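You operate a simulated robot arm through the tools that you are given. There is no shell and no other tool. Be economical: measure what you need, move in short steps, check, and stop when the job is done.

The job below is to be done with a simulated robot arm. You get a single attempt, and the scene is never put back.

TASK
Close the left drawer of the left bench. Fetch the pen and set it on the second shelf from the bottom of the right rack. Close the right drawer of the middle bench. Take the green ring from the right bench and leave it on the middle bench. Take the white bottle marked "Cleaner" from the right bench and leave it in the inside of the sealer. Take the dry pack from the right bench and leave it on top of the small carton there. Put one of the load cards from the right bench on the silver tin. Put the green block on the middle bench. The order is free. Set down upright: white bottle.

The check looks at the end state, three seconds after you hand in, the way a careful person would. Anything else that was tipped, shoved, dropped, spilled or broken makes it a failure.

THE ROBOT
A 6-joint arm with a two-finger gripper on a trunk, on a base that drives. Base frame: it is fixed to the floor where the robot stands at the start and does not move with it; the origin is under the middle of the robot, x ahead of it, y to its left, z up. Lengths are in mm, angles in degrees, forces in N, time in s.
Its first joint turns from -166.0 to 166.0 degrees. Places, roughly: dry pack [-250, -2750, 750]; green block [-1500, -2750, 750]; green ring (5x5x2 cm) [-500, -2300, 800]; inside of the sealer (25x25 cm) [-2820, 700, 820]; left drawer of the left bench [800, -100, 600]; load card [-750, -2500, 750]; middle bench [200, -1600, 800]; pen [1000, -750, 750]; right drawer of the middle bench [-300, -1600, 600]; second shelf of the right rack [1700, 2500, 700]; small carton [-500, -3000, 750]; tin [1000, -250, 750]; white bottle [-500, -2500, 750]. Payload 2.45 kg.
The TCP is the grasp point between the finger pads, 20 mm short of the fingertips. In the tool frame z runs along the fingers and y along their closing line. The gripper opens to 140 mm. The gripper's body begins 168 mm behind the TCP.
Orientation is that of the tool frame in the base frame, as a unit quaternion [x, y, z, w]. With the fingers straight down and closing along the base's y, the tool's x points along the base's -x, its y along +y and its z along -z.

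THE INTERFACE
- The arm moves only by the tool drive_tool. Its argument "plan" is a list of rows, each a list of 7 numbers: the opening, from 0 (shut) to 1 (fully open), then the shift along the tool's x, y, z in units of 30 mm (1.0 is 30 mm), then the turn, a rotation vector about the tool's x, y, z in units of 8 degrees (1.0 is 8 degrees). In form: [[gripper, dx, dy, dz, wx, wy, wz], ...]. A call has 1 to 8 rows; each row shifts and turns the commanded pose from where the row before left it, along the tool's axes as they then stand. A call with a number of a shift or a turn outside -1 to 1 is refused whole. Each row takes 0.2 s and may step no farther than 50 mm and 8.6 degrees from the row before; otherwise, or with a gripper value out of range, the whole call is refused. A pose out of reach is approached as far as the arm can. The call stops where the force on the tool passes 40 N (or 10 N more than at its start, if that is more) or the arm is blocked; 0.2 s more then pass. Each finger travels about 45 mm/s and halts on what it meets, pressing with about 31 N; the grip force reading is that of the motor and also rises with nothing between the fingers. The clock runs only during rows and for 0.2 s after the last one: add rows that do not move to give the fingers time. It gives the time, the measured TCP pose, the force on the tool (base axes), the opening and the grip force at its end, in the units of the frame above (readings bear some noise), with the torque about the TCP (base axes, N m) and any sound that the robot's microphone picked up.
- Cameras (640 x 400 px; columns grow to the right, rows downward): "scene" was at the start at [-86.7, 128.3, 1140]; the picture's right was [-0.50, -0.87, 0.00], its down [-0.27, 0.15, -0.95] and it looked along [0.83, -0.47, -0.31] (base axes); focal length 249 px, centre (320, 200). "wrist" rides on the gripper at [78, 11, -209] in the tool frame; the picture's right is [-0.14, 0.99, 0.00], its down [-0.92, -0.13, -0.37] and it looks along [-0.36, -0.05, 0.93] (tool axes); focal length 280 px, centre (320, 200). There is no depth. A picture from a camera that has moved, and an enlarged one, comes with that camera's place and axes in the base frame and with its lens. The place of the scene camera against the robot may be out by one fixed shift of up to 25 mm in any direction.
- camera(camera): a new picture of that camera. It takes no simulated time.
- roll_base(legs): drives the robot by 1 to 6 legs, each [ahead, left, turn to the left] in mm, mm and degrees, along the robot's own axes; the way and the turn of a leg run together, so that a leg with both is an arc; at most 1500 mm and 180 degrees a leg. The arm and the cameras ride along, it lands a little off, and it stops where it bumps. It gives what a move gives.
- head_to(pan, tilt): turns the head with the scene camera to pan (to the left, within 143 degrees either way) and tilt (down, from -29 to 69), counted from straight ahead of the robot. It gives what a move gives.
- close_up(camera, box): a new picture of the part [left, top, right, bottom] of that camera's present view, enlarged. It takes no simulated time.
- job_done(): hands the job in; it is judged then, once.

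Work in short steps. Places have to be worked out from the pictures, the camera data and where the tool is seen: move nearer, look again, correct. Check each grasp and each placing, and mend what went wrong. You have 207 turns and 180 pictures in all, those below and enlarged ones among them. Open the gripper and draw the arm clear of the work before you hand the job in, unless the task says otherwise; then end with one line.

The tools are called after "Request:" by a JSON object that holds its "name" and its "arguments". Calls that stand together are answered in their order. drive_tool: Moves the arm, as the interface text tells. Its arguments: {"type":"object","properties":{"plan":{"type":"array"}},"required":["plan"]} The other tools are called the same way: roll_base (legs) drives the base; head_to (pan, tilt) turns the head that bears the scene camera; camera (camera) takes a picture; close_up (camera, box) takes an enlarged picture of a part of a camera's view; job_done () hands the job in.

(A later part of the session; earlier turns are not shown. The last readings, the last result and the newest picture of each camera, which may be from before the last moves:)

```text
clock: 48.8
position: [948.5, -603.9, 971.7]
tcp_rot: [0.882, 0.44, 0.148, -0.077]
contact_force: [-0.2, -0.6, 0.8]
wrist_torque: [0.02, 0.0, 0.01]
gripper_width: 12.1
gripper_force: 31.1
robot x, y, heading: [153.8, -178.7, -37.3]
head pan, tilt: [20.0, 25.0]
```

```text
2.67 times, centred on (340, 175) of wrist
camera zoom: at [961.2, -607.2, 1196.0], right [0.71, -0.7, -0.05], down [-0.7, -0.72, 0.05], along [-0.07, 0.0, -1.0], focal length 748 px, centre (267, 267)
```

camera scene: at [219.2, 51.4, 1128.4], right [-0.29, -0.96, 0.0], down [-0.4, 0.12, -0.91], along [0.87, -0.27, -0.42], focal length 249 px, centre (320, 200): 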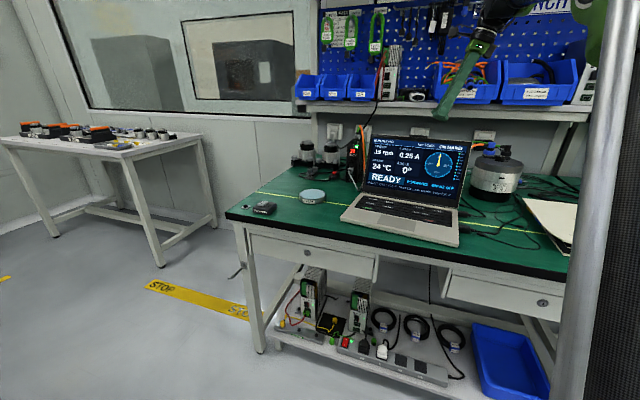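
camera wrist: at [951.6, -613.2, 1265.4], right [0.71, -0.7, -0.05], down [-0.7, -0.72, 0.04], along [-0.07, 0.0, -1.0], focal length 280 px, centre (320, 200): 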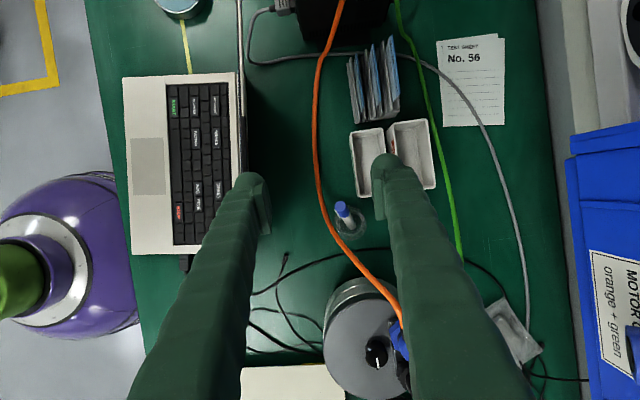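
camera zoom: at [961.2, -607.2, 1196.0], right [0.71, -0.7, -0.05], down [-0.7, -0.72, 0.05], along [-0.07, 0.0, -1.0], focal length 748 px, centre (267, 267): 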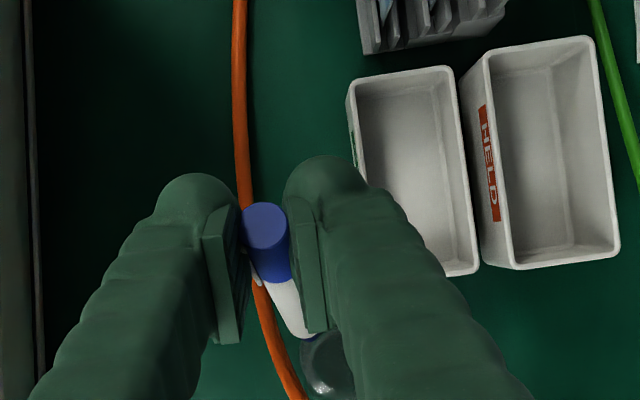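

Pen free of the glass. I raise 150 mm and then back the base away from the bench.

Request:
{"name": "drive_tool", "arguments": {"plan": [[0, 0.33, 0, -0.945, 0, 0, 0], [0, 0.33, 0, -0.945, 0, 0, 0], [0, 0.33, 0, -0.945, 0, 0, 0], [0, 0.33, 0, -0.945, 0, 0, 0], [0, 0.33, 0, -0.945, 0, 0, 0]]}}

Request:
{"name": "camera", "arguments": {"camera": "wrist"}}

Request:
{"name": "roll_base", "arguments": {"legs": [[-500, 0, 0]]}}

Request:
{"name": "camera", "arguments": {"camera": "scene"}}

```text
clock: 50.0
position: [950.2, -602.9, 1122.2]
tcp_rot: [0.882, 0.44, 0.149, -0.077]
contact_force: [0.6, -0.2, 0.0]
wrist_torque: [-0.01, -0.01, -0.02]
gripper_width: 12.6
gripper_force: 31.0
robot x, y, heading: [155.8, -176.4, -37.1]
head pan, tilt: [20.0, 25.0]
```

```text
142 pictures are left
camera wrist: at [963.0, -607.2, 1346.3], right [0.71, -0.7, -0.05], down [-0.7, -0.72, 0.05], along [-0.07, 0.0, -1.0], focal length 280 px, centre (320, 200)
```

wrist: 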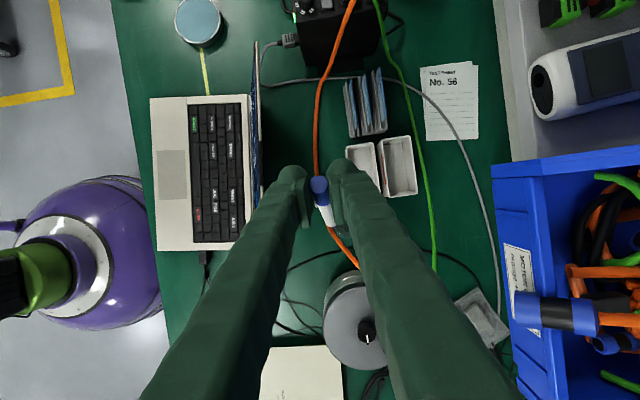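

```text
clock: 52.9
position: [550.2, -310.3, 1122.6]
tcp_rot: [0.884, 0.437, 0.148, -0.077]
contact_force: [-0.9, -0.1, -0.6]
wrist_torque: [0.0, 0.0, -0.02]
gripper_width: 12.6
gripper_force: 30.8
robot x, y, heading: [-239.2, 129.3, -37.7]
head pan, tilt: [20.0, 25.0]
```

```text
141 pictures are left
camera scene: at [-173.4, 353.7, 1128.4], right [-0.31, -0.95, 0.0], down [-0.4, 0.13, -0.91], along [0.86, -0.28, -0.42], focal length 249 px, centre (320, 200)
```

scene: 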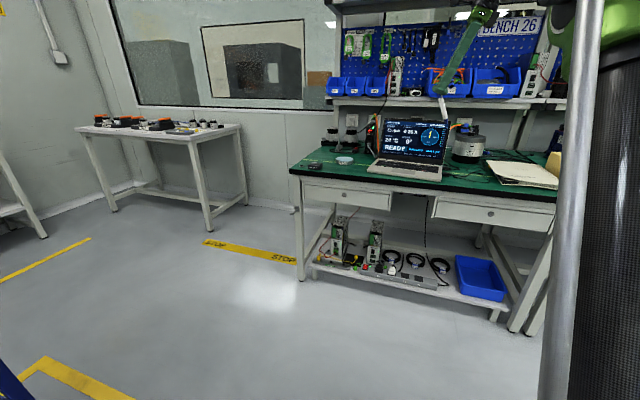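

The pen is held. Racks stand along the wall reached by heading +53°; I turn left 90° and drive down the aisle between the cart and the side table.

Request:
{"name": "roll_base", "arguments": {"legs": [[0, 0, 90], [0, -380, 0]]}}

Request:
{"name": "head_to", "arguments": {"pan": 10, "tilt": 18}}

Request:
{"name": "camera", "arguments": {"camera": "scene"}}

```text
clock: 59.1
position: [514.0, 664.1, 1122.4]
tcp_rot: [0.328, 0.93, 0.053, -0.157]
contact_force: [0.1, -0.5, -0.5]
wrist_torque: [0.01, 0.0, 0.03]
gripper_width: 13.1
gripper_force: 30.5
robot x, y, heading: [57.8, -115.1, 50.8]
head pan, tilt: [20.0, 25.0]
```

```text
clock: 59.9
position: [514.7, 663.4, 1122.7]
tcp_rot: [0.328, 0.93, 0.052, -0.159]
contact_force: [0.2, -0.3, 0.0]
wrist_torque: [0.04, 0.04, -0.04]
gripper_width: 13.1
gripper_force: 30.9
robot x, y, heading: [58.7, -114.2, 51.0]
head pan, tilt: [10.0, 18.0]
```

```text
140 pictures are left
camera scene: at [-129.0, -72.7, 1139.7], right [0.87, -0.49, 0.0], down [-0.15, -0.27, -0.95], along [0.46, 0.83, -0.31], focal length 249 px, centre (320, 200)
```

scene: 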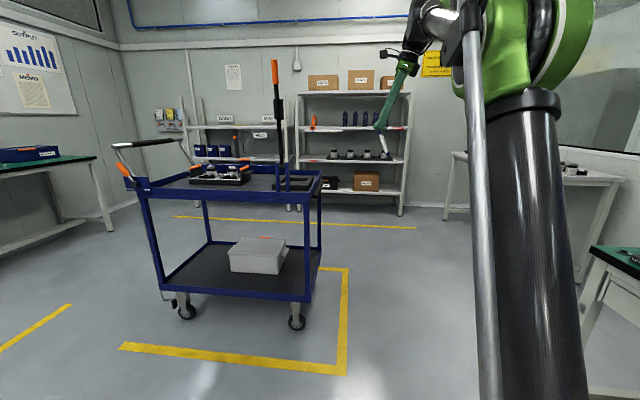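

Aisle clear. I drive ahead 1400 mm and look at the rack.

Request:
{"name": "roll_base", "arguments": {"legs": [[0, 0, 2], [1400, 0, 0]]}}

Request:
{"name": "head_to", "arguments": {"pan": 12, "tilt": 22}}

Request:
{"name": "camera", "arguments": {"camera": "scene"}}

Request:
{"name": "camera", "arguments": {"camera": "wrist"}}

```text
clock: 67.3
position: [1355.7, 1799.2, 1122.1]
tcp_rot: [0.318, 0.933, 0.052, -0.159]
contact_force: [-0.4, -0.4, -0.5]
wrist_torque: [0.01, 0.02, 0.0]
gripper_width: 13.0
gripper_force: 30.9
robot x, y, heading: [917.8, 1005.7, 52.2]
head pan, tilt: [10.0, 18.0]
```

```text
clock: 67.9
position: [1355.3, 1797.7, 1121.5]
tcp_rot: [0.317, 0.933, 0.051, -0.159]
contact_force: [0.7, -0.1, -0.7]
wrist_torque: [-0.03, -0.02, -0.01]
gripper_width: 12.8
gripper_force: 30.8
robot x, y, heading: [916.9, 1006.8, 52.2]
head pan, tilt: [12.0, 22.0]
```

```text
139 pictures are left
camera scene: at [726.3, 1047.5, 1133.3], right [0.9, -0.43, 0.0], down [-0.16, -0.34, -0.93], along [0.4, 0.84, -0.37], focal length 249 px, centre (320, 200)
```

scene: 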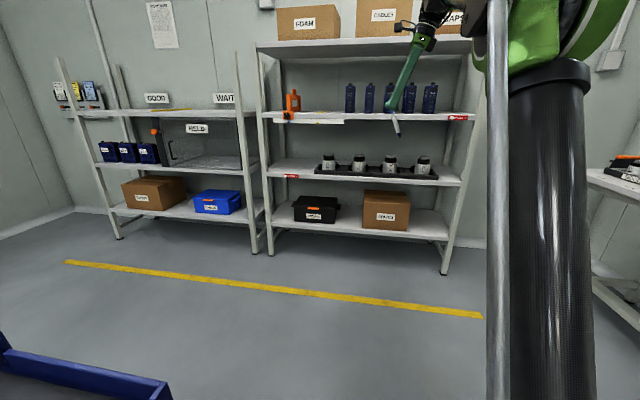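

```text
138 pictures are left
camera wrist: at [1358.6, 1812.1, 1345.8], right [0.71, 0.71, -0.05], down [0.71, -0.7, 0.05], along [0.0, -0.07, -1.0], focal length 280 px, centre (320, 200)
```

wrist: 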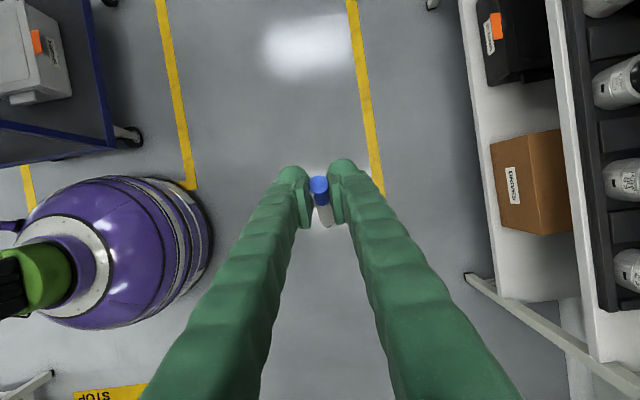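

Second shelf top is at about z=655, front edge at u≈2120 (along the heading), with free space at its left end. I reorient the tool upright and yawed back so that a forward tilt will lay the pen flat.

Request:
{"name": "drive_tool", "arguments": {"plan": [[0, 0, 0, 0, 0, -0.8, 0], [0, 0, 0, 0, 0, -0.8, 0], [0, 0, 0, 0, 0, -0.8, 0], [0, 0, 0, 0, 0, 0, -1], [0, 0, 0, 0, 0, 0, -1], [0, 0, 0, 0, 0, 0, -1], [0, 0, 0, 0, 0, 0, -1], [0, 0, 0, 0, 0, 0, -1]]}}

Request:
{"name": "drive_tool", "arguments": {"plan": [[0, 0, 0, 0.8, 0, 0, -1], [0, 0, 0, 0.8, 0, 0, -1], [0, 0, 0, 0.8, 0, 0, -1], [0, 0, 0, 0.8, 0, 0, -1], [0, 0, 0, 0.8, 0, 0, -1], [0, 0, 0, 0.8, 0, 0, -1], [0, 0, 0, 1, 0, 0, -0.25], [0, 0, 0, 1, 0, 0, 0]]}}

Request:
{"name": "drive_tool", "arguments": {"plan": [[0, 0, 0, 1, 0, -0.8, 0], [0, 0, 0, 1, 0, -0.8, 0], [0, 0, 0, 1, 0, -0.8, 0], [0, 0, 0, 0.5, 0, -0.8, 0], [0, 0, 0, 0, 0, -0.8, 0], [0, 0, 0, 0, 0, -0.8, 0]]}}

Request:
{"name": "camera", "arguments": {"camera": "wrist"}}

Request:
{"name": "camera", "arguments": {"camera": "scene"}}

```text
clock: 69.7
position: [1355.1, 1798.8, 1122.2]
tcp_rot: [-0.022, 1.0, -0.001, -0.002]
contact_force: [-0.5, -0.5, 0.0]
wrist_torque: [-0.04, 0.02, 0.02]
gripper_width: 13.1
gripper_force: 31.2
robot x, y, heading: [915.8, 1009.4, 52.3]
head pan, tilt: [12.0, 22.0]
```

```text
clock: 71.5
position: [1356.7, 1798.6, 917.6]
tcp_rot: [-0.443, 0.897, -0.001, -0.003]
contact_force: [0.8, 0.1, -0.1]
wrist_torque: [0.04, 0.02, 0.02]
gripper_width: 13.0
gripper_force: 30.8
robot x, y, heading: [917.2, 1005.8, 52.5]
head pan, tilt: [12.0, 22.0]
```

```text
clock: 72.9
position: [1364.3, 1809.9, 814.4]
tcp_rot: [-0.417, 0.848, 0.144, 0.294]
contact_force: [-0.6, 0.8, -0.6]
wrist_torque: [0.0, 0.01, 0.01]
gripper_width: 12.9
gripper_force: 31.0
robot x, y, heading: [919.3, 1009.1, 52.5]
head pan, tilt: [12.0, 22.0]
```

```text
137 pictures are left
camera wrist: at [1238.9, 1665.5, 931.4], right [-0.72, 0.69, 0.08], down [0.4, 0.32, 0.86], along [0.56, 0.65, -0.5], focal length 280 px, centre (320, 200)
```

wrist: 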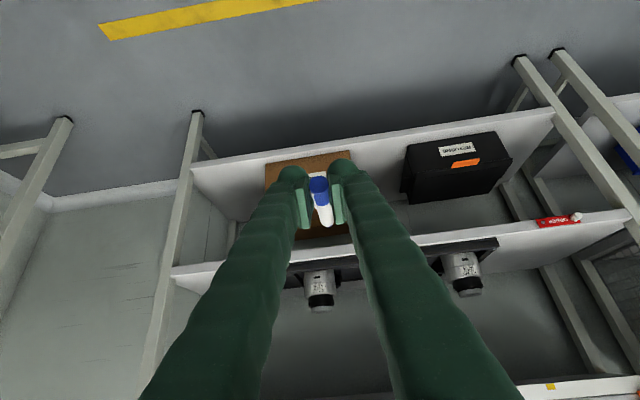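

```text
136 pictures are left
camera scene: at [726.3, 1047.5, 1133.3], right [0.9, -0.43, 0.0], down [-0.16, -0.34, -0.93], along [0.4, 0.84, -0.37], focal length 249 px, centre (320, 200)
```

scene: 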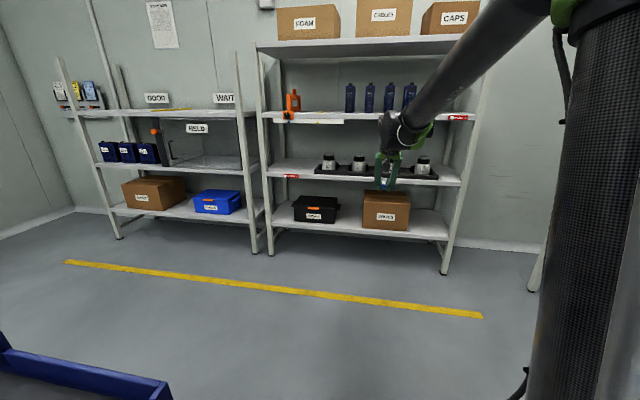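

The pen should now be near level. I retract the tool 120 mm, then drive ahead 500 and left 600 to stand before the shelf's free left end, clear of the cart.

Request:
{"name": "drive_tool", "arguments": {"plan": [[0, 0.78, 0, -0.62, 0, 0, 0], [0, 0.78, 0, -0.62, 0, 0, 0], [0, 0.78, 0, -0.62, 0, 0, 0], [0, 0.78, 0, -0.62, 0, 0, 0]]}}

Request:
{"name": "roll_base", "arguments": {"legs": [[520, 0, 0], [0, 600, 0]]}}

Request:
{"name": "head_to", "arguments": {"pan": -5, "tilt": 25}}

Request:
{"name": "camera", "arguments": {"camera": "scene"}}

Request:
{"name": "camera", "arguments": {"camera": "wrist"}}

```text
clock: 73.9
position: [1289.1, 1714.3, 815.3]
tcp_rot: [-0.419, 0.848, 0.145, 0.292]
contact_force: [0.6, 0.7, 0.3]
wrist_torque: [-0.02, 0.0, -0.03]
gripper_width: 13.1
gripper_force: 30.4
robot x, y, heading: [918.3, 1006.7, 52.3]
head pan, tilt: [12.0, 22.0]
```

```text
clock: 79.9
position: [1128.1, 2487.5, 816.4]
tcp_rot: [-0.419, 0.847, 0.145, 0.293]
contact_force: [0.5, -0.8, -0.4]
wrist_torque: [-0.04, 0.0, 0.02]
gripper_width: 13.0
gripper_force: 30.6
robot x, y, heading: [756.6, 1781.8, 52.3]
head pan, tilt: [12.0, 22.0]
```

```text
clock: 80.7
position: [1127.3, 2486.9, 815.6]
tcp_rot: [-0.419, 0.847, 0.145, 0.292]
contact_force: [0.1, -0.4, 0.8]
wrist_torque: [-0.02, 0.0, -0.03]
gripper_width: 13.1
gripper_force: 31.3
robot x, y, heading: [760.8, 1778.3, 52.2]
head pan, tilt: [-5.0, 25.0]
```

```text
135 pictures are left
camera scene: at [586.7, 1803.9, 1128.4], right [0.74, -0.68, 0.0], down [-0.29, -0.31, -0.91], along [0.61, 0.67, -0.42], focal length 249 px, centre (320, 200)
```

scene: 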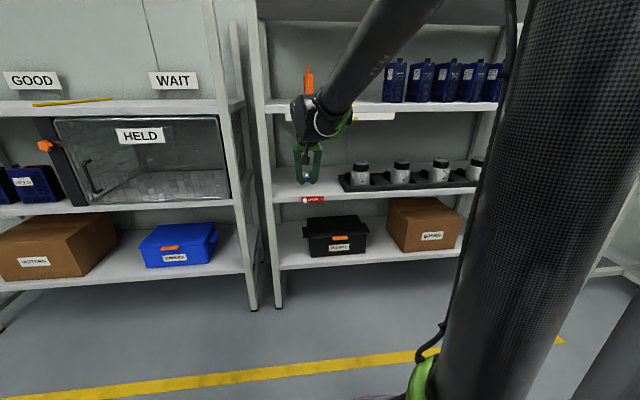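

```text
134 pictures are left
camera wrist: at [1003.2, 2343.2, 932.3], right [-0.72, 0.69, 0.08], down [0.4, 0.32, 0.86], along [0.56, 0.65, -0.51], focal length 280 px, centre (320, 200)
```

wrist: 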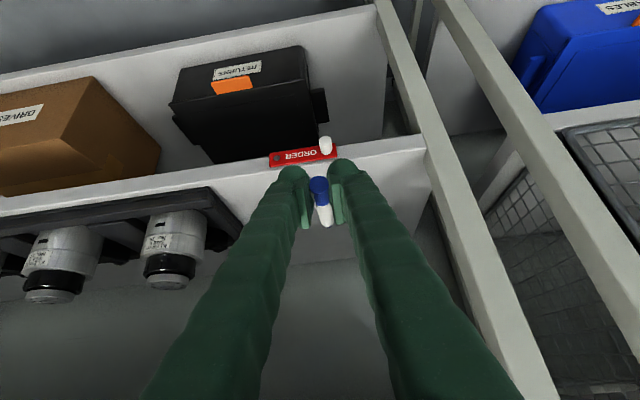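

The free bay is straight ahead, with the shelf front edge about 150 mm ahead of the TCP. I go in 210 mm, then lower to z≈720.

Request:
{"name": "drive_tool", "arguments": {"plan": [[0, -0.78, 0, 0.62, 0, 0, 0], [0, -0.78, 0, 0.62, 0, 0, 0], [0, -0.78, 0, 0.62, 0, 0, 0], [0, -0.78, 0, 0.62, 0, 0, 0], [0, -0.78, 0, 0.62, 0, 0, 0], [0, -0.78, 0, 0.62, 0, 0, 0], [0, -0.78, 0, 0.62, 0, 0, 0]]}}

Request:
{"name": "drive_tool", "arguments": {"plan": [[0, 0.62, 0, 0.78, 0, 0, 0], [0, 0.62, 0, 0.78, 0, 0, 0], [0, 0.62, 0, 0.78, 0, 0, 0]]}}

Request:
{"name": "camera", "arguments": {"camera": "wrist"}}

Request:
{"name": "close_up", "arguments": {"camera": "scene", "box": [230, 120, 430, 245]}}

```text
clock: 82.3
position: [1257.2, 2653.9, 813.7]
tcp_rot: [-0.419, 0.847, 0.145, 0.293]
contact_force: [-1.1, 0.1, -0.8]
wrist_torque: [0.0, -0.04, -0.02]
gripper_width: 13.1
gripper_force: 31.1
robot x, y, heading: [755.9, 1782.6, 52.4]
head pan, tilt: [-5.0, 25.0]
```

```text
clock: 83.1
position: [1257.7, 2652.8, 723.6]
tcp_rot: [-0.419, 0.847, 0.144, 0.293]
contact_force: [0.4, 0.3, 0.1]
wrist_torque: [0.01, -0.03, -0.04]
gripper_width: 12.8
gripper_force: 31.0
robot x, y, heading: [756.4, 1778.1, 52.4]
head pan, tilt: [-5.0, 25.0]
```

```text
133 pictures are left
camera wrist: at [1131.8, 2507.9, 840.3], right [-0.72, 0.69, 0.08], down [0.4, 0.32, 0.86], along [0.56, 0.65, -0.51], focal length 280 px, centre (320, 200)
```

wrist: 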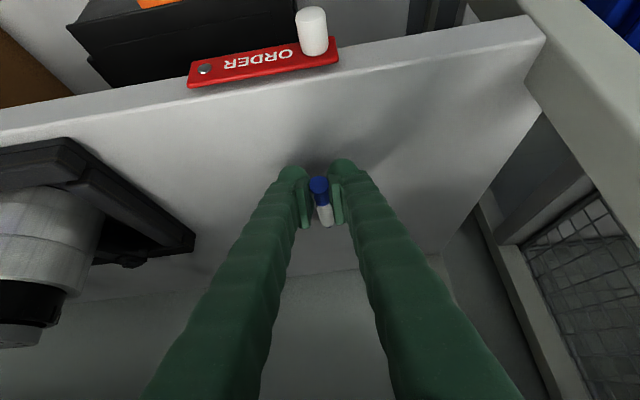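

```text
3.20 times, centred on (330, 182) of scene
camera zoom: at [586.8, 1803.9, 1128.4], right [0.74, -0.68, 0.0], down [-0.29, -0.31, -0.91], along [0.61, 0.67, -0.42], focal length 798 px, centre (288, 256)
```

zoom: 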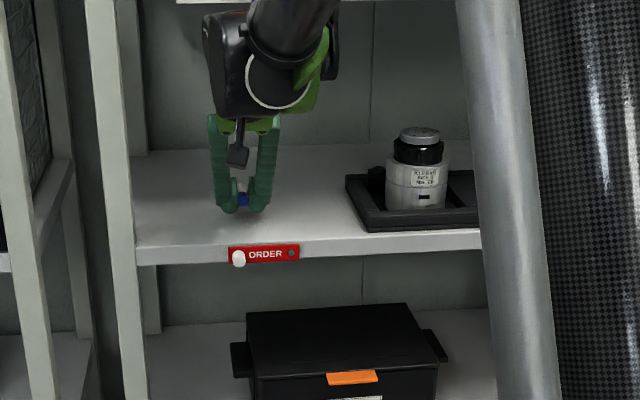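

Well inside the bay with free surface below. I lower in small steps until something touches.

Request:
{"name": "drive_tool", "arguments": {"plan": [[0, 0.31, 0, 0.39, 0, 0, 0], [0, 0.2, 0, 0.26, 0, 0, 0], [0, 0.1, 0, 0.13, 0, 0, 0], [0, 0.1, 0, 0.13, 0, 0, 0], [0, 0.1, 0, 0.13, 0, 0, 0]]}}

Request:
{"name": "close_up", "arguments": {"camera": "scene", "box": [270, 150, 350, 200]}}

```text
clock: 83.8
position: [1255.8, 2652.2, 704.0]
tcp_rot: [-0.419, 0.846, 0.146, 0.296]
contact_force: [-5.7, -10.2, 31.0]
wrist_torque: [-0.15, 0.08, 0.03]
gripper_width: 13.4
gripper_force: 31.0
robot x, y, heading: [759.4, 1779.7, 52.2]
head pan, tilt: [-5.0, 25.0]
stopped in row 3: the force on the tool passed its limit at 58 N (the readings are from after the stop); the commanded pose is now the measured one
```

```text
8.00 times, centred on (310, 175) of scene
camera zoom: at [585.9, 1802.3, 1128.3], right [0.74, -0.68, 0.0], down [-0.29, -0.31, -0.91], along [0.61, 0.67, -0.42], focal length 1995 px, centre (400, 400)
```

zoom: 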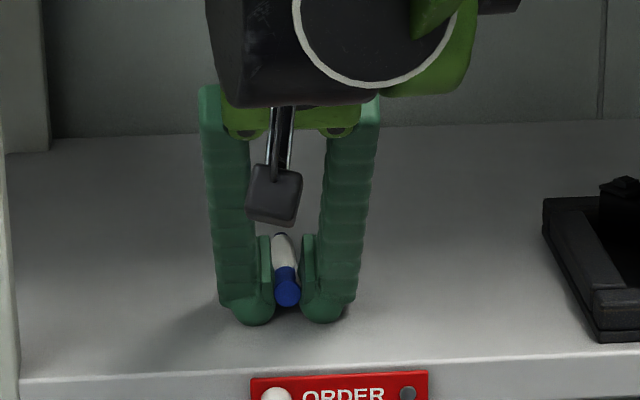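

Contact with the shelf. I open gently to release the pen.

Request:
{"name": "drive_tool", "arguments": {"plan": [[0.15, 0, 0, 0, 0, 0, 0], [0.2, 0, 0, 0, 0, 0, 0], [0.3, 0, 0, 0, 0, 0, 0], [0.3, 0, 0, 0, 0, 0, 0], [0.3, 0, 0, 0, 0, 0, 0]]}}

Request:
{"name": "close_up", "arguments": {"camera": "scene", "box": [270, 150, 350, 200]}}

Request:
{"name": "camera", "arguments": {"camera": "wrist"}}

```text
clock: 84.6
position: [1254.2, 2655.5, 704.5]
tcp_rot: [-0.42, 0.846, 0.147, 0.295]
contact_force: [-16.1, 4.6, 26.4]
wrist_torque: [-0.08, 0.25, 0.06]
gripper_width: 28.6
gripper_force: 0.1
robot x, y, heading: [753.5, 1777.2, 52.8]
head pan, tilt: [-5.0, 25.0]
stopped in row 4: the force on the tool passed its limit at 43 N (the readings are from after the stop); the commanded pose is now the measured one
```

```text
8.00 times, centred on (310, 175) of scene
camera zoom: at [585.6, 1802.8, 1128.3], right [0.74, -0.68, 0.0], down [-0.28, -0.31, -0.91], along [0.61, 0.67, -0.42], focal length 1995 px, centre (400, 400)
```

zoom: 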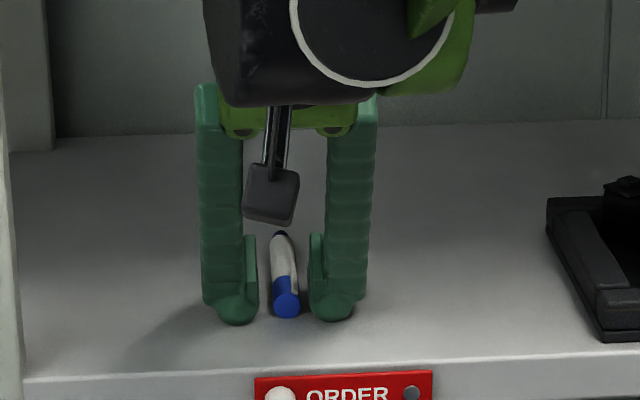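

```text
129 pictures are left
camera wrist: at [1128.6, 2510.3, 819.9], right [-0.72, 0.68, 0.09], down [0.4, 0.31, 0.86], along [0.56, 0.66, -0.5], focal length 280 px, centre (320, 200)
```

wrist: 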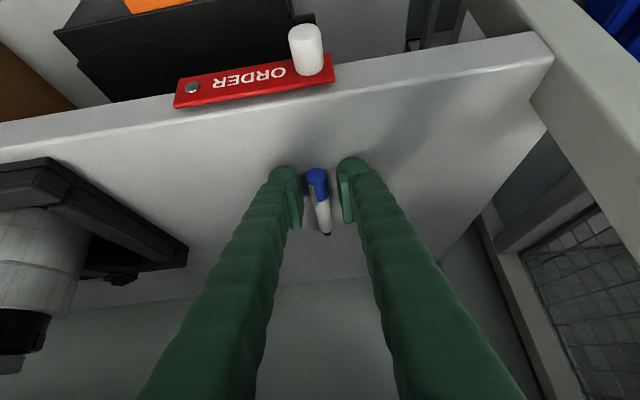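

The pen lies on the shelf. I lift straight up and withdraw.

Request:
{"name": "drive_tool", "arguments": {"plan": [[0.25, -0.31, 0, -0.39, 0, 0, 0], [0.35, -0.62, 0, -0.78, 0, 0, 0], [0.35, -0.62, 0, -0.78, 0, 0, 0], [0.35, -0.62, 0, -0.78, 0, 0, 0], [0.35, 0.78, 0, -0.62, 0, 0, 0], [0.35, 0.78, 0, -0.62, 0, 0, 0], [0.35, 0.78, 0, -0.62, 0, 0, 0], [0.35, 0.78, 0, -0.62, 0, 0, 0]]}}

Request:
{"name": "drive_tool", "arguments": {"plan": [[0.35, 0.78, 0, -0.62, 0, 0, 0], [0.35, 0.78, 0, -0.62, 0, 0, 0], [0.35, 0.78, 0, -0.62, 0, 0, 0], [0.35, 0.78, 0, -0.62, 0, 0, 0], [0.35, 0, 0, 0, 0, 0.8, 0], [0.35, 0, 0, 0, 0, 0.8, 0], [0.35, 0, 0, 0, 0, 0.8, 0], [0.35, 0, 0, 0, 0, 0.8, 0]]}}

Request:
{"name": "close_up", "arguments": {"camera": "scene", "box": [250, 130, 410, 230]}}

```text
clock: 86.4
position: [1185.3, 2559.3, 805.1]
tcp_rot: [-0.419, 0.846, 0.146, 0.294]
contact_force: [0.4, 0.1, 0.3]
wrist_torque: [-0.01, -0.04, 0.02]
gripper_width: 48.9
gripper_force: 0.0
robot x, y, heading: [753.9, 1778.8, 52.6]
head pan, tilt: [-5.0, 25.0]
```

```text
clock: 88.2
position: [1111.2, 2464.3, 806.8]
tcp_rot: [-0.441, 0.891, 0.049, 0.099]
contact_force: [0.0, -0.9, 0.1]
wrist_torque: [0.07, -0.03, 0.0]
gripper_width: 48.7
gripper_force: 0.1
robot x, y, heading: [754.2, 1779.9, 52.4]
head pan, tilt: [-5.0, 25.0]
```

```text
4.00 times, centred on (330, 180) of scene
camera zoom: at [586.6, 1803.6, 1128.4], right [0.74, -0.68, 0.0], down [-0.29, -0.31, -0.91], along [0.61, 0.67, -0.42], focal length 998 px, centre (280, 280)
```

zoom: 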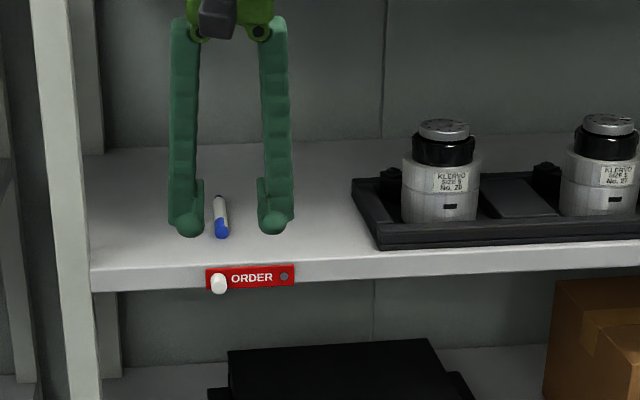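

The pen lies on the second shelf. I straighten and raise the tool, then drive back toward the middle bench.

Request:
{"name": "drive_tool", "arguments": {"plan": [[0, 0, 0, 0, 0, 0.8, 0], [0, 0, 0, 0, 0, 0.8, 0], [0, 0, 0, -1, 0, 0, 0], [0, 0, 0, -1, 0, 0, 0], [0, 0, 0, -1, 0, 0, 0], [0, 0, 0, -1, 0, 0, 0], [0, 0, 0, -1, 0, 0, 0], [0, 0, 0, -1, 0, 0, 0]]}}

Request:
{"name": "roll_base", "arguments": {"legs": [[0, -590, 0], [-1500, 0, 0], [-400, 200, 0], [0, 0, -90], [0, -1200, 0]]}}

Request:
{"name": "head_to", "arguments": {"pan": -15, "tilt": 25}}

Request:
{"name": "camera", "arguments": {"camera": "scene"}}

Request:
{"name": "camera", "arguments": {"camera": "wrist"}}

```text
clock: 90.0
position: [1113.7, 2464.1, 986.5]
tcp_rot: [-0.443, 0.896, 0.001, 0.0]
contact_force: [-0.3, 0.0, 0.0]
wrist_torque: [-0.03, 0.02, 0.02]
gripper_width: 0.0
gripper_force: 29.2
robot x, y, heading: [756.1, 1782.4, 52.5]
head pan, tilt: [-5.0, 25.0]
```

```text
clock: 112.2
position: [-149.5, -1281.4, 988.5]
tcp_rot: [0.319, 0.948, 0.001, -0.001]
contact_force: [-0.1, 0.2, 0.9]
wrist_torque: [0.02, -0.01, 0.01]
gripper_width: 0.0
gripper_force: 29.7
robot x, y, heading: [-832.6, -929.0, -37.7]
head pan, tilt: [-5.0, 25.0]
```

```text
clock: 113.0
position: [-149.4, -1282.2, 987.1]
tcp_rot: [0.319, 0.948, 0.0, 0.0]
contact_force: [-0.3, 0.0, -0.3]
wrist_torque: [0.01, -0.02, -0.02]
gripper_width: 0.0
gripper_force: 29.4
robot x, y, heading: [-836.0, -925.9, -37.7]
head pan, tilt: [-15.0, 25.0]
```

```text
127 pictures are left
camera scene: at [-800.9, -745.9, 1128.4], right [-0.79, -0.61, 0.0], down [-0.26, 0.34, -0.91], along [0.55, -0.72, -0.42], focal length 249 px, centre (320, 200)
```

scene: 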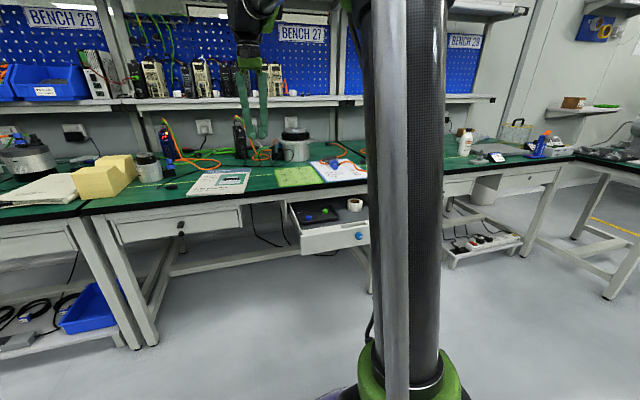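

```text
126 pictures are left
camera wrist: at [-205.8, -1225.2, 1196.6], right [0.71, 0.71, 0.0], down [0.66, -0.66, 0.37], along [0.26, -0.26, -0.93], focal length 280 px, centre (320, 200)
```

wrist: 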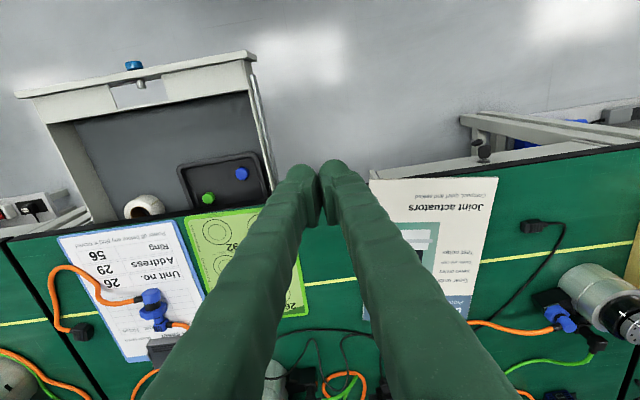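

Drawer panel spans u≈-1911…-2326 at n≈-185, z≈575–670 as on the other bench, knob mid. I shift the base, tilt the tool and lower it in front of the panel, right... left of the knob.

Request:
{"name": "roll_base", "arguments": {"legs": [[-130, -235, 0]]}}

Request:
{"name": "drive_tool", "arguments": {"plan": [[0, 0, 0, 0, 0, -0.84, 0], [0, 0, 0, 0, 0, -0.84, 0], [0, 0, 0, 0, 0, -0.84, 0], [0, 0, 0, 0, 0, -0.84, 0], [0, 0, 0, 0, 0, -0.84, 0], [0, 0.83, 0, -0.55, 0, 0, 0], [0, 0.83, 0, -0.55, 0, 0, 0], [0, 0.83, 0, -0.55, 0, 0, 0]]}}

Request:
{"name": "drive_tool", "arguments": {"plan": [[0, 0.55, 0, 0.83, 0, 0, 0], [0, 0.55, 0, 0.83, 0, 0, 0], [0, 0.55, 0, 0.83, 0, 0, 0], [0, 0.55, 0, 0.83, 0, 0, 0], [0, 0.55, 0, 0.83, 0, 0, 0]]}}

Request:
{"name": "camera", "arguments": {"camera": "wrist"}}

```text
clock: 114.9
position: [-398.6, -1392.6, 986.1]
tcp_rot: [0.32, 0.948, 0.0, 0.0]
contact_force: [1.0, -0.5, -0.4]
wrist_torque: [-0.01, 0.01, -0.02]
gripper_width: 0.0
gripper_force: 29.2
robot x, y, heading: [-1085.2, -1036.2, -37.6]
head pan, tilt: [-15.0, 25.0]
```

```text
clock: 116.7
position: [-470.1, -1338.1, 987.2]
tcp_rot: [0.306, 0.907, -0.092, 0.273]
contact_force: [0.9, -0.3, 0.2]
wrist_torque: [-0.01, 0.04, 0.03]
gripper_width: 0.0
gripper_force: 29.9
robot x, y, heading: [-1084.6, -1036.6, -37.4]
head pan, tilt: [-15.0, 25.0]
```

```text
clock: 117.9
position: [-469.3, -1336.4, 838.7]
tcp_rot: [0.306, 0.907, -0.092, 0.273]
contact_force: [0.6, 1.0, -1.0]
wrist_torque: [-0.05, -0.01, 0.03]
gripper_width: 0.2
gripper_force: 28.9
robot x, y, heading: [-1083.4, -1036.0, -37.4]
head pan, tilt: [-15.0, 25.0]
```

```text
125 pictures are left
camera wrist: at [-606.9, -1218.2, 969.6], right [0.69, 0.72, 0.08], down [0.37, -0.44, 0.82], along [0.62, -0.54, -0.57], focal length 280 px, centre (320, 200)
```

wrist: 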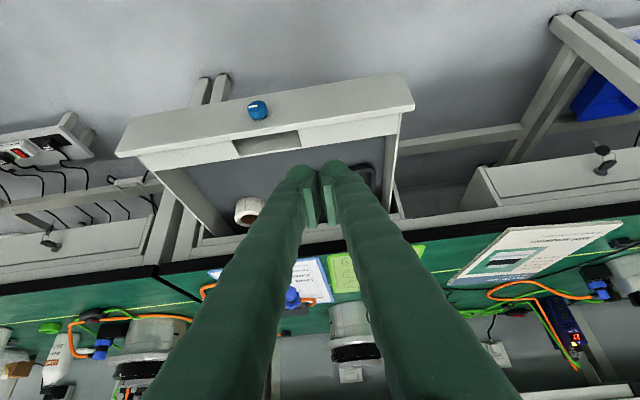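

Clear of the panel by ~50 mm, knob ~90 mm to the side. I lower to z≈625 and push in slowly.

Request:
{"name": "drive_tool", "arguments": {"plan": [[0, 0.55, 0, 0.83, 0, 0, 0], [0, 0.55, 0, 0.83, 0, 0, 0], [0, 0.55, 0, 0.83, 0, 0, 0], [0, 0.55, 0, 0.83, 0, 0, 0], [0, 0.55, 0, 0.83, 0, 0, 0], [0, 0.55, 0, 0.83, 0, 0, 0], [0, 0.55, 0, 0.83, 0, 0, 0]]}}

Request:
{"name": "drive_tool", "arguments": {"plan": [[0, -0.42, 0, 0.28, 0, 0, 0], [0, -0.42, 0, 0.28, 0, 0, 0], [0, -0.42, 0, 0.28, 0, 0, 0], [0, -0.42, 0, 0.28, 0, 0, 0], [0, -0.42, 0, 0.28, 0, 0, 0], [0, -0.42, 0, 0.28, 0, 0, 0], [0, -0.42, 0, 0.28, 0, 0, 0], [0, -0.42, 0, 0.28, 0, 0, 0]]}}

Request:
{"name": "camera", "arguments": {"camera": "wrist"}}

```text
clock: 119.5
position: [-469.0, -1338.9, 629.9]
tcp_rot: [0.306, 0.907, -0.093, 0.274]
contact_force: [0.4, -0.7, 0.4]
wrist_torque: [-0.02, -0.02, 0.02]
gripper_width: 0.0
gripper_force: 29.1
robot x, y, heading: [-1078.4, -1037.2, -37.5]
head pan, tilt: [-15.0, 25.0]
```

```text
clock: 121.3
position: [-372.1, -1411.7, 626.5]
tcp_rot: [0.306, 0.907, -0.093, 0.274]
contact_force: [0.0, -0.2, -0.8]
wrist_torque: [-0.02, 0.0, 0.02]
gripper_width: 0.1
gripper_force: 29.0
robot x, y, heading: [-1083.8, -1032.2, -37.6]
head pan, tilt: [-15.0, 25.0]
```

```text
124 pictures are left
camera wrist: at [-509.0, -1292.7, 758.6], right [0.69, 0.72, 0.08], down [0.37, -0.44, 0.82], along [0.62, -0.54, -0.57], focal length 280 px, centre (320, 200)
```

wrist: 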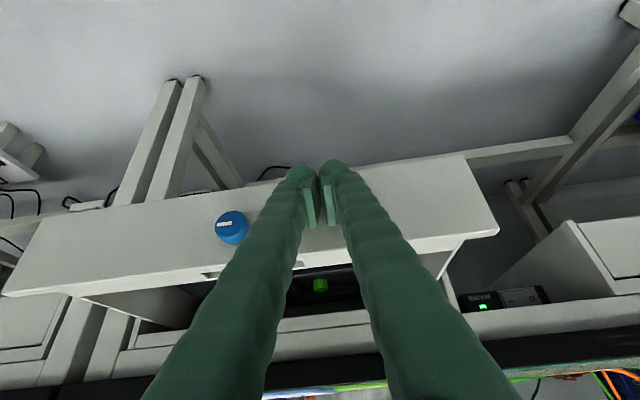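

Pushing smoothly; the contents stay. I continue to the stop.

Request:
{"name": "drive_tool", "arguments": {"plan": [[0, -0.42, 0, 0.28, 0, 0, 0], [0, -0.42, 0, 0.28, 0, 0, 0], [0, -0.42, 0, 0.28, 0, 0, 0], [0, -0.42, 0, 0.28, 0, 0, 0], [0, -0.42, 0, 0.28, 0, 0, 0], [0, -0.42, 0, 0.28, 0, 0, 0], [0, -0.42, 0, 0.28, 0, 0, 0], [0, -0.42, 0, 0.28, 0, 0, 0]]}}

Request:
{"name": "drive_tool", "arguments": {"plan": [[0, -0.42, 0, 0.28, 0, 0, 0], [0, -0.42, 0, 0.28, 0, 0, 0], [0, -0.42, 0, 0.28, 0, 0, 0], [0, -0.42, 0, 0.28, 0, 0, 0], [0, -0.42, 0, 0.28, 0, 0, 0]]}}

Request:
{"name": "camera", "arguments": {"camera": "wrist"}}

```text
clock: 123.1
position: [-275.9, -1485.2, 628.0]
tcp_rot: [0.307, 0.907, -0.094, 0.274]
contact_force: [-0.4, -0.3, 0.3]
wrist_torque: [-0.02, -0.01, 0.04]
gripper_width: 0.0
gripper_force: 29.2
robot x, y, heading: [-1084.8, -1036.8, -37.3]
head pan, tilt: [-15.0, 25.0]
```

```text
clock: 124.3
position: [-219.4, -1527.7, 627.3]
tcp_rot: [0.306, 0.908, -0.092, 0.271]
contact_force: [-10.0, 5.1, 3.7]
wrist_torque: [0.0, -0.1, 0.11]
gripper_width: 0.2
gripper_force: 29.0
robot x, y, heading: [-1083.7, -1038.2, -37.3]
head pan, tilt: [-15.0, 25.0]
stopped in row 5: the force on the tool passed its limit at 51 N (the readings are from after the stop); the commanded pose is now the measured one
```

```text
123 pictures are left
camera wrist: at [-357.0, -1408.9, 760.3], right [0.69, 0.72, 0.08], down [0.37, -0.45, 0.81], along [0.62, -0.53, -0.58], focal length 280 px, centre (320, 200)
```

wrist: 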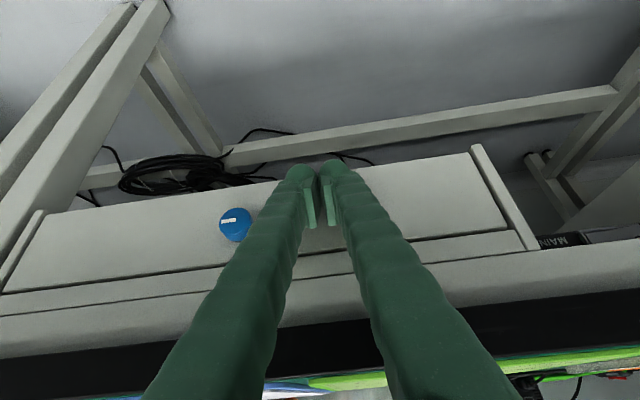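

Closed against its stop. I retract, raise and straighten, and drive to the right bench.

Request:
{"name": "drive_tool", "arguments": {"plan": [[0, 0.83, 0, -0.55, 0, 0, 0], [0, 0.83, 0, -0.55, 0, 0, 0], [0, 0.83, 0, -0.55, 0, 0, 0], [0, 0.83, 0, -0.55, 0, 0, 0], [0, 0.83, 0, -0.55, 0, 0, 0], [0, 0.83, 0, -0.55, 0, 0, 0], [0, 0, 0, -1, 0, 0, 0], [0, 0, 0, -1, 0, 0, 0]]}}

Request:
{"name": "drive_tool", "arguments": {"plan": [[1, -0.4, 0, -0.9, 0, 0, 0], [1, -0.4, 0, -0.9, 0, 0, 0], [1, -0.4, 0, -0.9, 0, 0, 0], [1, -0.4, 0, -0.9, 0, 0.8, 0], [1, -0.3, 0, -0.9, 0, 0.85, 0], [1, -0.2, 0, -0.9, 0, 0.85, 0], [1, -0.1, 0, -0.9, 0, 0.85, 0], [1, 0, 0, -0.9, 0, 0.85, 0]]}}

Request:
{"name": "roll_base", "arguments": {"legs": [[0, -750, 0]]}}

Request:
{"name": "head_to", "arguments": {"pan": 10, "tilt": 22}}

Request:
{"name": "camera", "arguments": {"camera": "scene"}}

Request:
{"name": "camera", "arguments": {"camera": "wrist"}}

```text
clock: 126.1
position: [-386.1, -1397.7, 679.0]
tcp_rot: [0.305, 0.908, -0.091, 0.271]
contact_force: [-0.2, 0.1, -0.3]
wrist_torque: [0.0, 0.01, 0.01]
gripper_width: 0.0
gripper_force: 29.9
robot x, y, heading: [-1084.0, -1037.3, -37.4]
head pan, tilt: [-15.0, 25.0]
```

```text
clock: 127.9
position: [-416.7, -1379.0, 905.0]
tcp_rot: [0.32, 0.947, 0.001, -0.003]
contact_force: [0.4, -0.1, 0.0]
wrist_torque: [-0.04, -0.04, 0.01]
gripper_width: 139.8
gripper_force: 0.0
robot x, y, heading: [-1082.1, -1035.5, -37.5]
head pan, tilt: [-15.0, 25.0]
```

```text
clock: 131.9
position: [-868.2, -1968.6, 904.4]
tcp_rot: [0.319, 0.948, 0.0, -0.003]
contact_force: [1.0, -0.1, 0.0]
wrist_torque: [-0.03, 0.04, 0.0]
gripper_width: 140.1
gripper_force: 0.0
robot x, y, heading: [-1534.0, -1629.3, -37.5]
head pan, tilt: [-15.0, 25.0]
```

```text
clock: 132.8
position: [-868.4, -1967.9, 905.0]
tcp_rot: [0.319, 0.948, 0.001, -0.004]
contact_force: [-0.6, -0.1, -0.3]
wrist_torque: [0.03, 0.0, 0.02]
gripper_width: 140.1
gripper_force: 0.1
robot x, y, heading: [-1535.9, -1624.8, -37.7]
head pan, tilt: [10.0, 22.0]
```

```text
122 pictures are left
camera scene: at [-1475.0, -1414.3, 1133.2], right [-0.46, -0.89, 0.0], down [-0.33, 0.17, -0.93], along [0.82, -0.43, -0.37], focal length 249 px, centre (320, 200)
```

scene: 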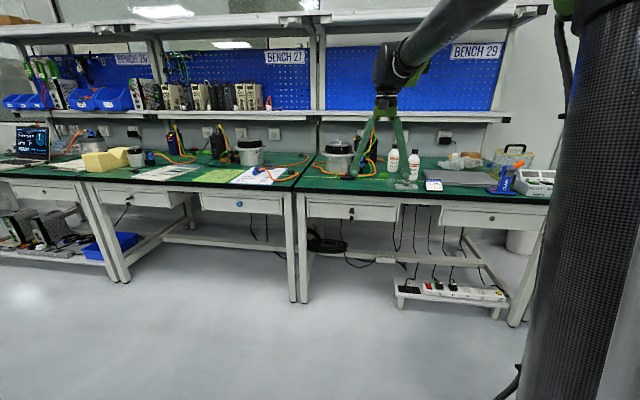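

```text
121 pictures are left
camera wrist: at [-923.7, -1912.7, 1113.9], right [0.71, 0.7, 0.0], down [0.66, -0.66, 0.36], along [0.26, -0.26, -0.93], focal length 280 px, centre (320, 200)
```

wrist: 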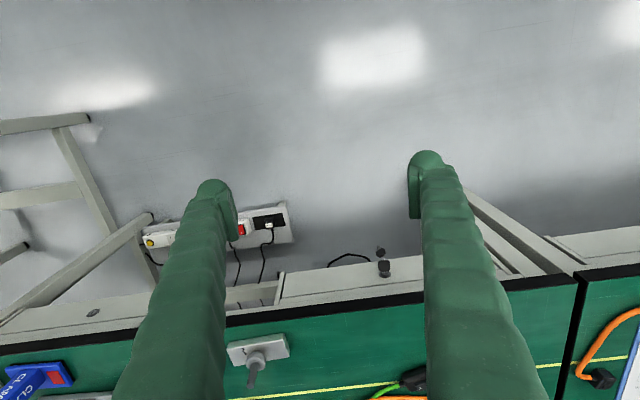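

Middle bench drawer reads closed. I enlarge the right bench in the scene view.

Request:
{"name": "close_up", "arguments": {"camera": "scene", "box": [300, 120, 460, 220]}}

Request:
{"name": "close_up", "arguments": {"camera": "scene", "box": [410, 120, 570, 220]}}

```text
4.00 times, centred on (380, 170) of scene
camera zoom: at [-1475.0, -1414.3, 1133.2], right [-0.46, -0.89, 0.0], down [-0.33, 0.17, -0.93], along [0.82, -0.43, -0.37], focal length 998 px, centre (80, 320)
```

zoom: 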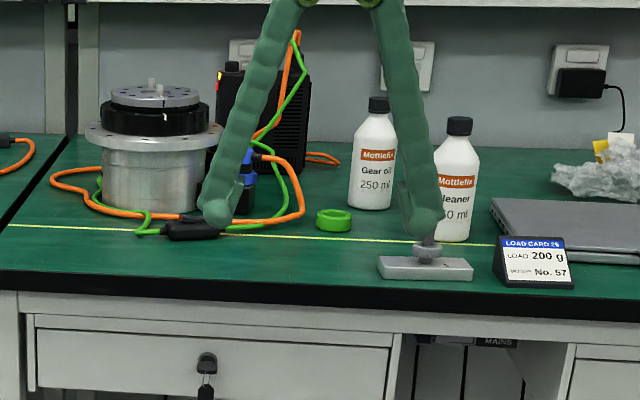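

```text
4.00 times, centred on (490, 170) of scene
camera zoom: at [-1475.0, -1414.3, 1133.2], right [-0.46, -0.89, 0.0], down [-0.33, 0.17, -0.93], along [0.82, -0.43, -0.37], focal length 998 px, centre (-360, 320)
```

zoom: 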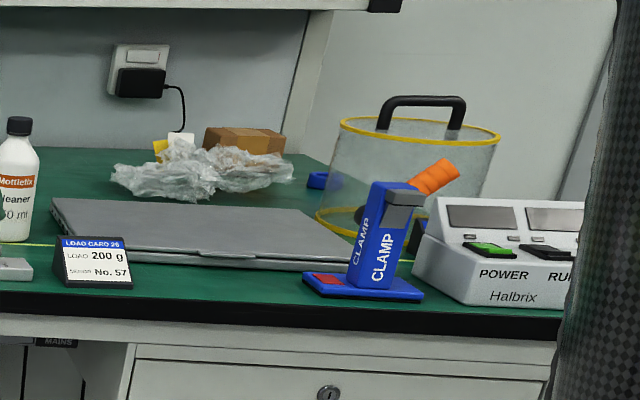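

Ring near (-477,-2327), cleaner bottle near (-597,-2428), load card near (-770,-2376). I raise the tool and approach for a downward view of the ring.

Request:
{"name": "drive_tool", "arguments": {"plan": [[1, 0, 0, -1, 0, 0, 0], [1, 0, 0, -1, 0, 0, 0], [1, 0, 0, -1, 0, 0, 0], [1, 0, 0, -1, 0, 0, 0]]}}

Request:
{"name": "roll_base", "arguments": {"legs": [[370, 0, 0.5]]}}

Request:
{"name": "camera", "arguments": {"camera": "wrist"}}

Request:
{"name": "head_to", "arguments": {"pan": 5, "tilt": 30}}

Request:
{"name": "camera", "arguments": {"camera": "scene"}}

```text
clock: 133.8
position: [-866.8, -1969.4, 1023.5]
tcp_rot: [0.32, 0.947, 0.001, -0.002]
contact_force: [-0.8, -0.3, 0.1]
wrist_torque: [-0.03, 0.02, 0.01]
gripper_width: 139.9
gripper_force: 0.0
robot x, y, heading: [-1536.1, -1624.7, -37.7]
head pan, tilt: [10.0, 22.0]
```

```text
clock: 136.2
position: [-563.5, -2186.7, 1024.1]
tcp_rot: [0.313, 0.95, 0.002, -0.002]
contact_force: [-0.2, -0.5, -0.5]
wrist_torque: [-0.03, -0.04, 0.0]
gripper_width: 139.9
gripper_force: 0.0
robot x, y, heading: [-1237.6, -1849.8, -36.9]
head pan, tilt: [10.0, 22.0]
```

```text
118 pictures are left
camera wrist: at [-618.7, -2132.6, 1233.5], right [0.7, 0.71, 0.0], down [0.67, -0.65, 0.36], along [0.26, -0.25, -0.93], focal length 280 px, centre (320, 200)
```

wrist: 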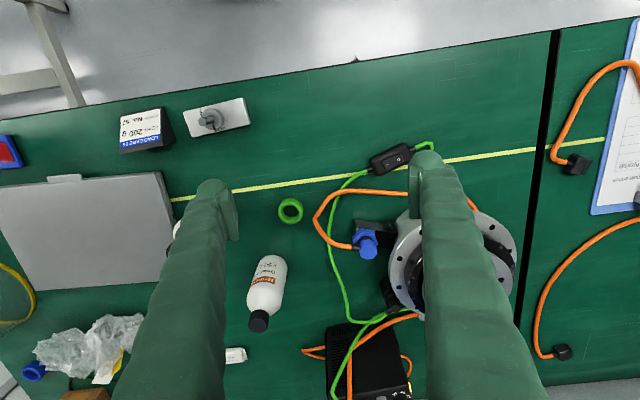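

```text
clock: 136.9
position: [-563.3, -2187.1, 1022.6]
tcp_rot: [0.313, 0.95, 0.001, -0.002]
contact_force: [0.1, -0.6, 0.0]
wrist_torque: [-0.02, 0.01, -0.01]
gripper_width: 140.0
gripper_force: 0.0
robot x, y, heading: [-1234.3, -1852.9, -36.7]
head pan, tilt: [5.0, 30.0]
```

```text
117 pictures are left
camera scene: at [-1184.0, -1646.8, 1120.5], right [-0.53, -0.85, 0.0], down [-0.42, 0.26, -0.87], along [0.74, -0.46, -0.5], focal length 249 px, centre (320, 200)
```

scene: 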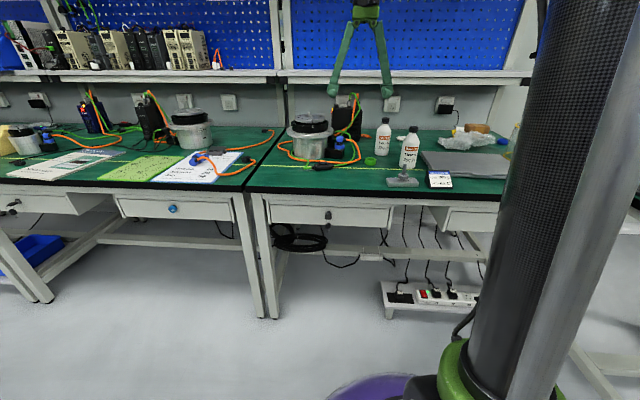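

Ring at about (-510,-2314), small white dry pack at about (-340,-2668). I move above the ring and lower, opening set to about 95 mm.

Request:
{"name": "drive_tool", "arguments": {"plan": [[0.68, -0.98, -0.58, 0, 0, 0, 0], [0.68, -0.98, -0.58, 0, 0, 0, 0], [0.68, -0.98, -0.58, 0, 0, 0, 0], [0.68, -0.98, -0.58, 0, 0, 0, 0], [0.68, 0, 0, 1, 0, 0, 0], [0.68, 0, 0, 1, 0, 0, 0], [0.68, 0, 0, 1, 0, 0, 0], [0.68, 0, 0, 1, 0, 0, 0]]}}

Request:
{"name": "camera", "arguments": {"camera": "wrist"}}

```text
clock: 138.7
position: [-511.1, -2312.9, 900.8]
tcp_rot: [0.313, 0.95, 0.0, -0.002]
contact_force: [0.5, 0.3, 0.8]
wrist_torque: [-0.03, 0.0, -0.01]
gripper_width: 95.1
gripper_force: 0.0
robot x, y, heading: [-1236.5, -1853.6, -36.6]
head pan, tilt: [5.0, 30.0]
```

```text
116 pictures are left
camera wrist: at [-566.8, -2257.8, 1110.4], right [0.7, 0.71, 0.0], down [0.67, -0.65, 0.36], along [0.26, -0.25, -0.93], focal length 280 px, centre (320, 200)
```

wrist: 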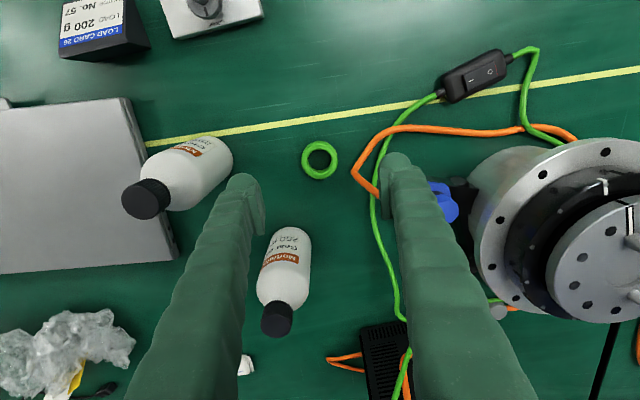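

The orange cable lies close on one side of the ring, so I yaw 90° to close front-to-back instead.

Request:
{"name": "drive_tool", "arguments": {"plan": [[0.55, 0, 0, 0, 0, 0, 1], [0.55, 0, 0, 0, 0, 0, 1], [0.55, 0, 0, 0, 0, 0, 1], [0.55, 0, 0, 0, 0, 0, 1], [0.55, 0, 0, 0, 0, 0, 1], [0.55, 0, 0, 0, 0, 0, 1], [0.55, 0, 0, 0, 0, 0, 1], [0.55, 0, 0, 0, 0, 0, 1]]}}

Request:
{"name": "drive_tool", "arguments": {"plan": [[0.55, 0, 0, 0, 0, 0, 1], [0.55, 0, 0, 0, 0, 0, 1], [0.55, 0, 0, 0, 0, 0, 1], [0.55, 0, 0, 0, 0, 0, 0.25], [0.55, 0, 0, 1, 0, 0, 0], [0.55, 0, 0, 1, 0, 0, 0], [0.55, 0, 0, 0.5, 0, 0, 0]]}}

Request:
{"name": "camera", "arguments": {"camera": "wrist"}}

```text
clock: 140.5
position: [-510.1, -2313.3, 902.6]
tcp_rot: [0.769, 0.64, -0.001, -0.002]
contact_force: [0.3, 0.5, 0.4]
wrist_torque: [-0.01, -0.03, 0.01]
gripper_width: 77.1
gripper_force: 0.1
robot x, y, heading: [-1237.2, -1853.8, -36.7]
head pan, tilt: [5.0, 30.0]
```

```text
clock: 142.1
position: [-509.5, -2313.9, 827.6]
tcp_rot: [0.893, 0.45, 0.0, -0.001]
contact_force: [-0.6, -0.2, 0.5]
wrist_torque: [0.01, 0.03, -0.01]
gripper_width: 77.0
gripper_force: 0.1
robot x, y, heading: [-1236.3, -1851.8, -36.7]
head pan, tilt: [5.0, 30.0]
```

```text
115 pictures are left
camera wrist: at [-454.9, -2258.0, 1036.4], right [0.71, -0.7, -0.01], down [-0.65, -0.67, 0.37], along [-0.26, -0.26, -0.93], focal length 280 px, centre (320, 200)
```

wrist: 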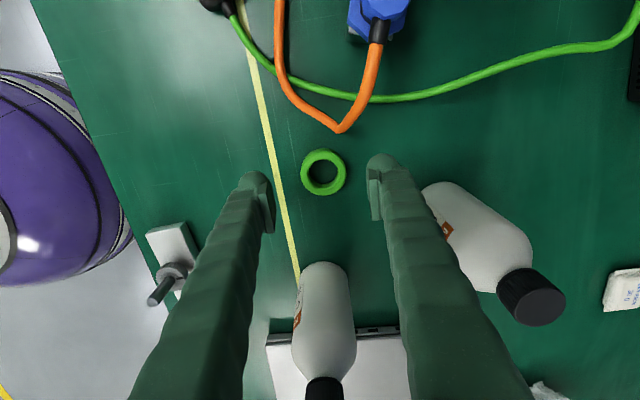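

Ring centred. I descend to z≈773 and close.

Request:
{"name": "drive_tool", "arguments": {"plan": [[0.55, 0, 0, 0.9, 0, 0, 0], [0.55, 0, 0, 0.6, 0, 0, 0], [0.55, 0, 0, 0.3, 0, 0, 0], [0, 0, 0, 0, 0, 0, 0], [0, 0, 0, 0, 0, 0, 0], [0, 0, 0, 0, 0, 0, 0]]}}

Request:
{"name": "camera", "arguments": {"camera": "wrist"}}

```text
clock: 143.5
position: [-512.5, -2313.5, 773.8]
tcp_rot: [0.893, 0.45, -0.001, -0.002]
contact_force: [0.1, 0.0, -1.0]
wrist_torque: [-0.01, 0.01, -0.01]
gripper_width: 43.0
gripper_force: 27.8
robot x, y, heading: [-1233.3, -1849.7, -36.7]
head pan, tilt: [5.0, 30.0]
```

```text
114 pictures are left
camera wrist: at [-455.7, -2257.8, 983.2], right [0.71, -0.7, -0.01], down [-0.65, -0.67, 0.37], along [-0.26, -0.26, -0.93], focal length 280 px, centre (320, 200)
```

wrist: 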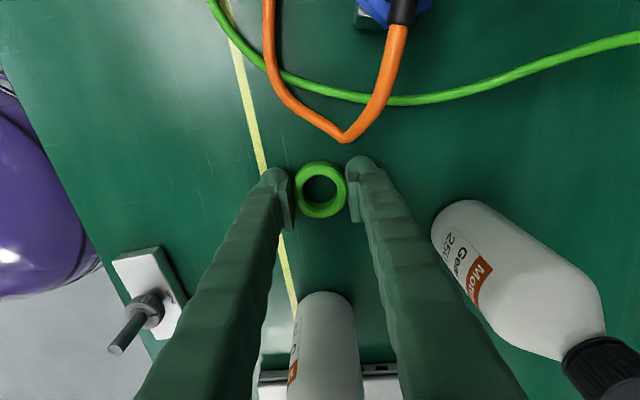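

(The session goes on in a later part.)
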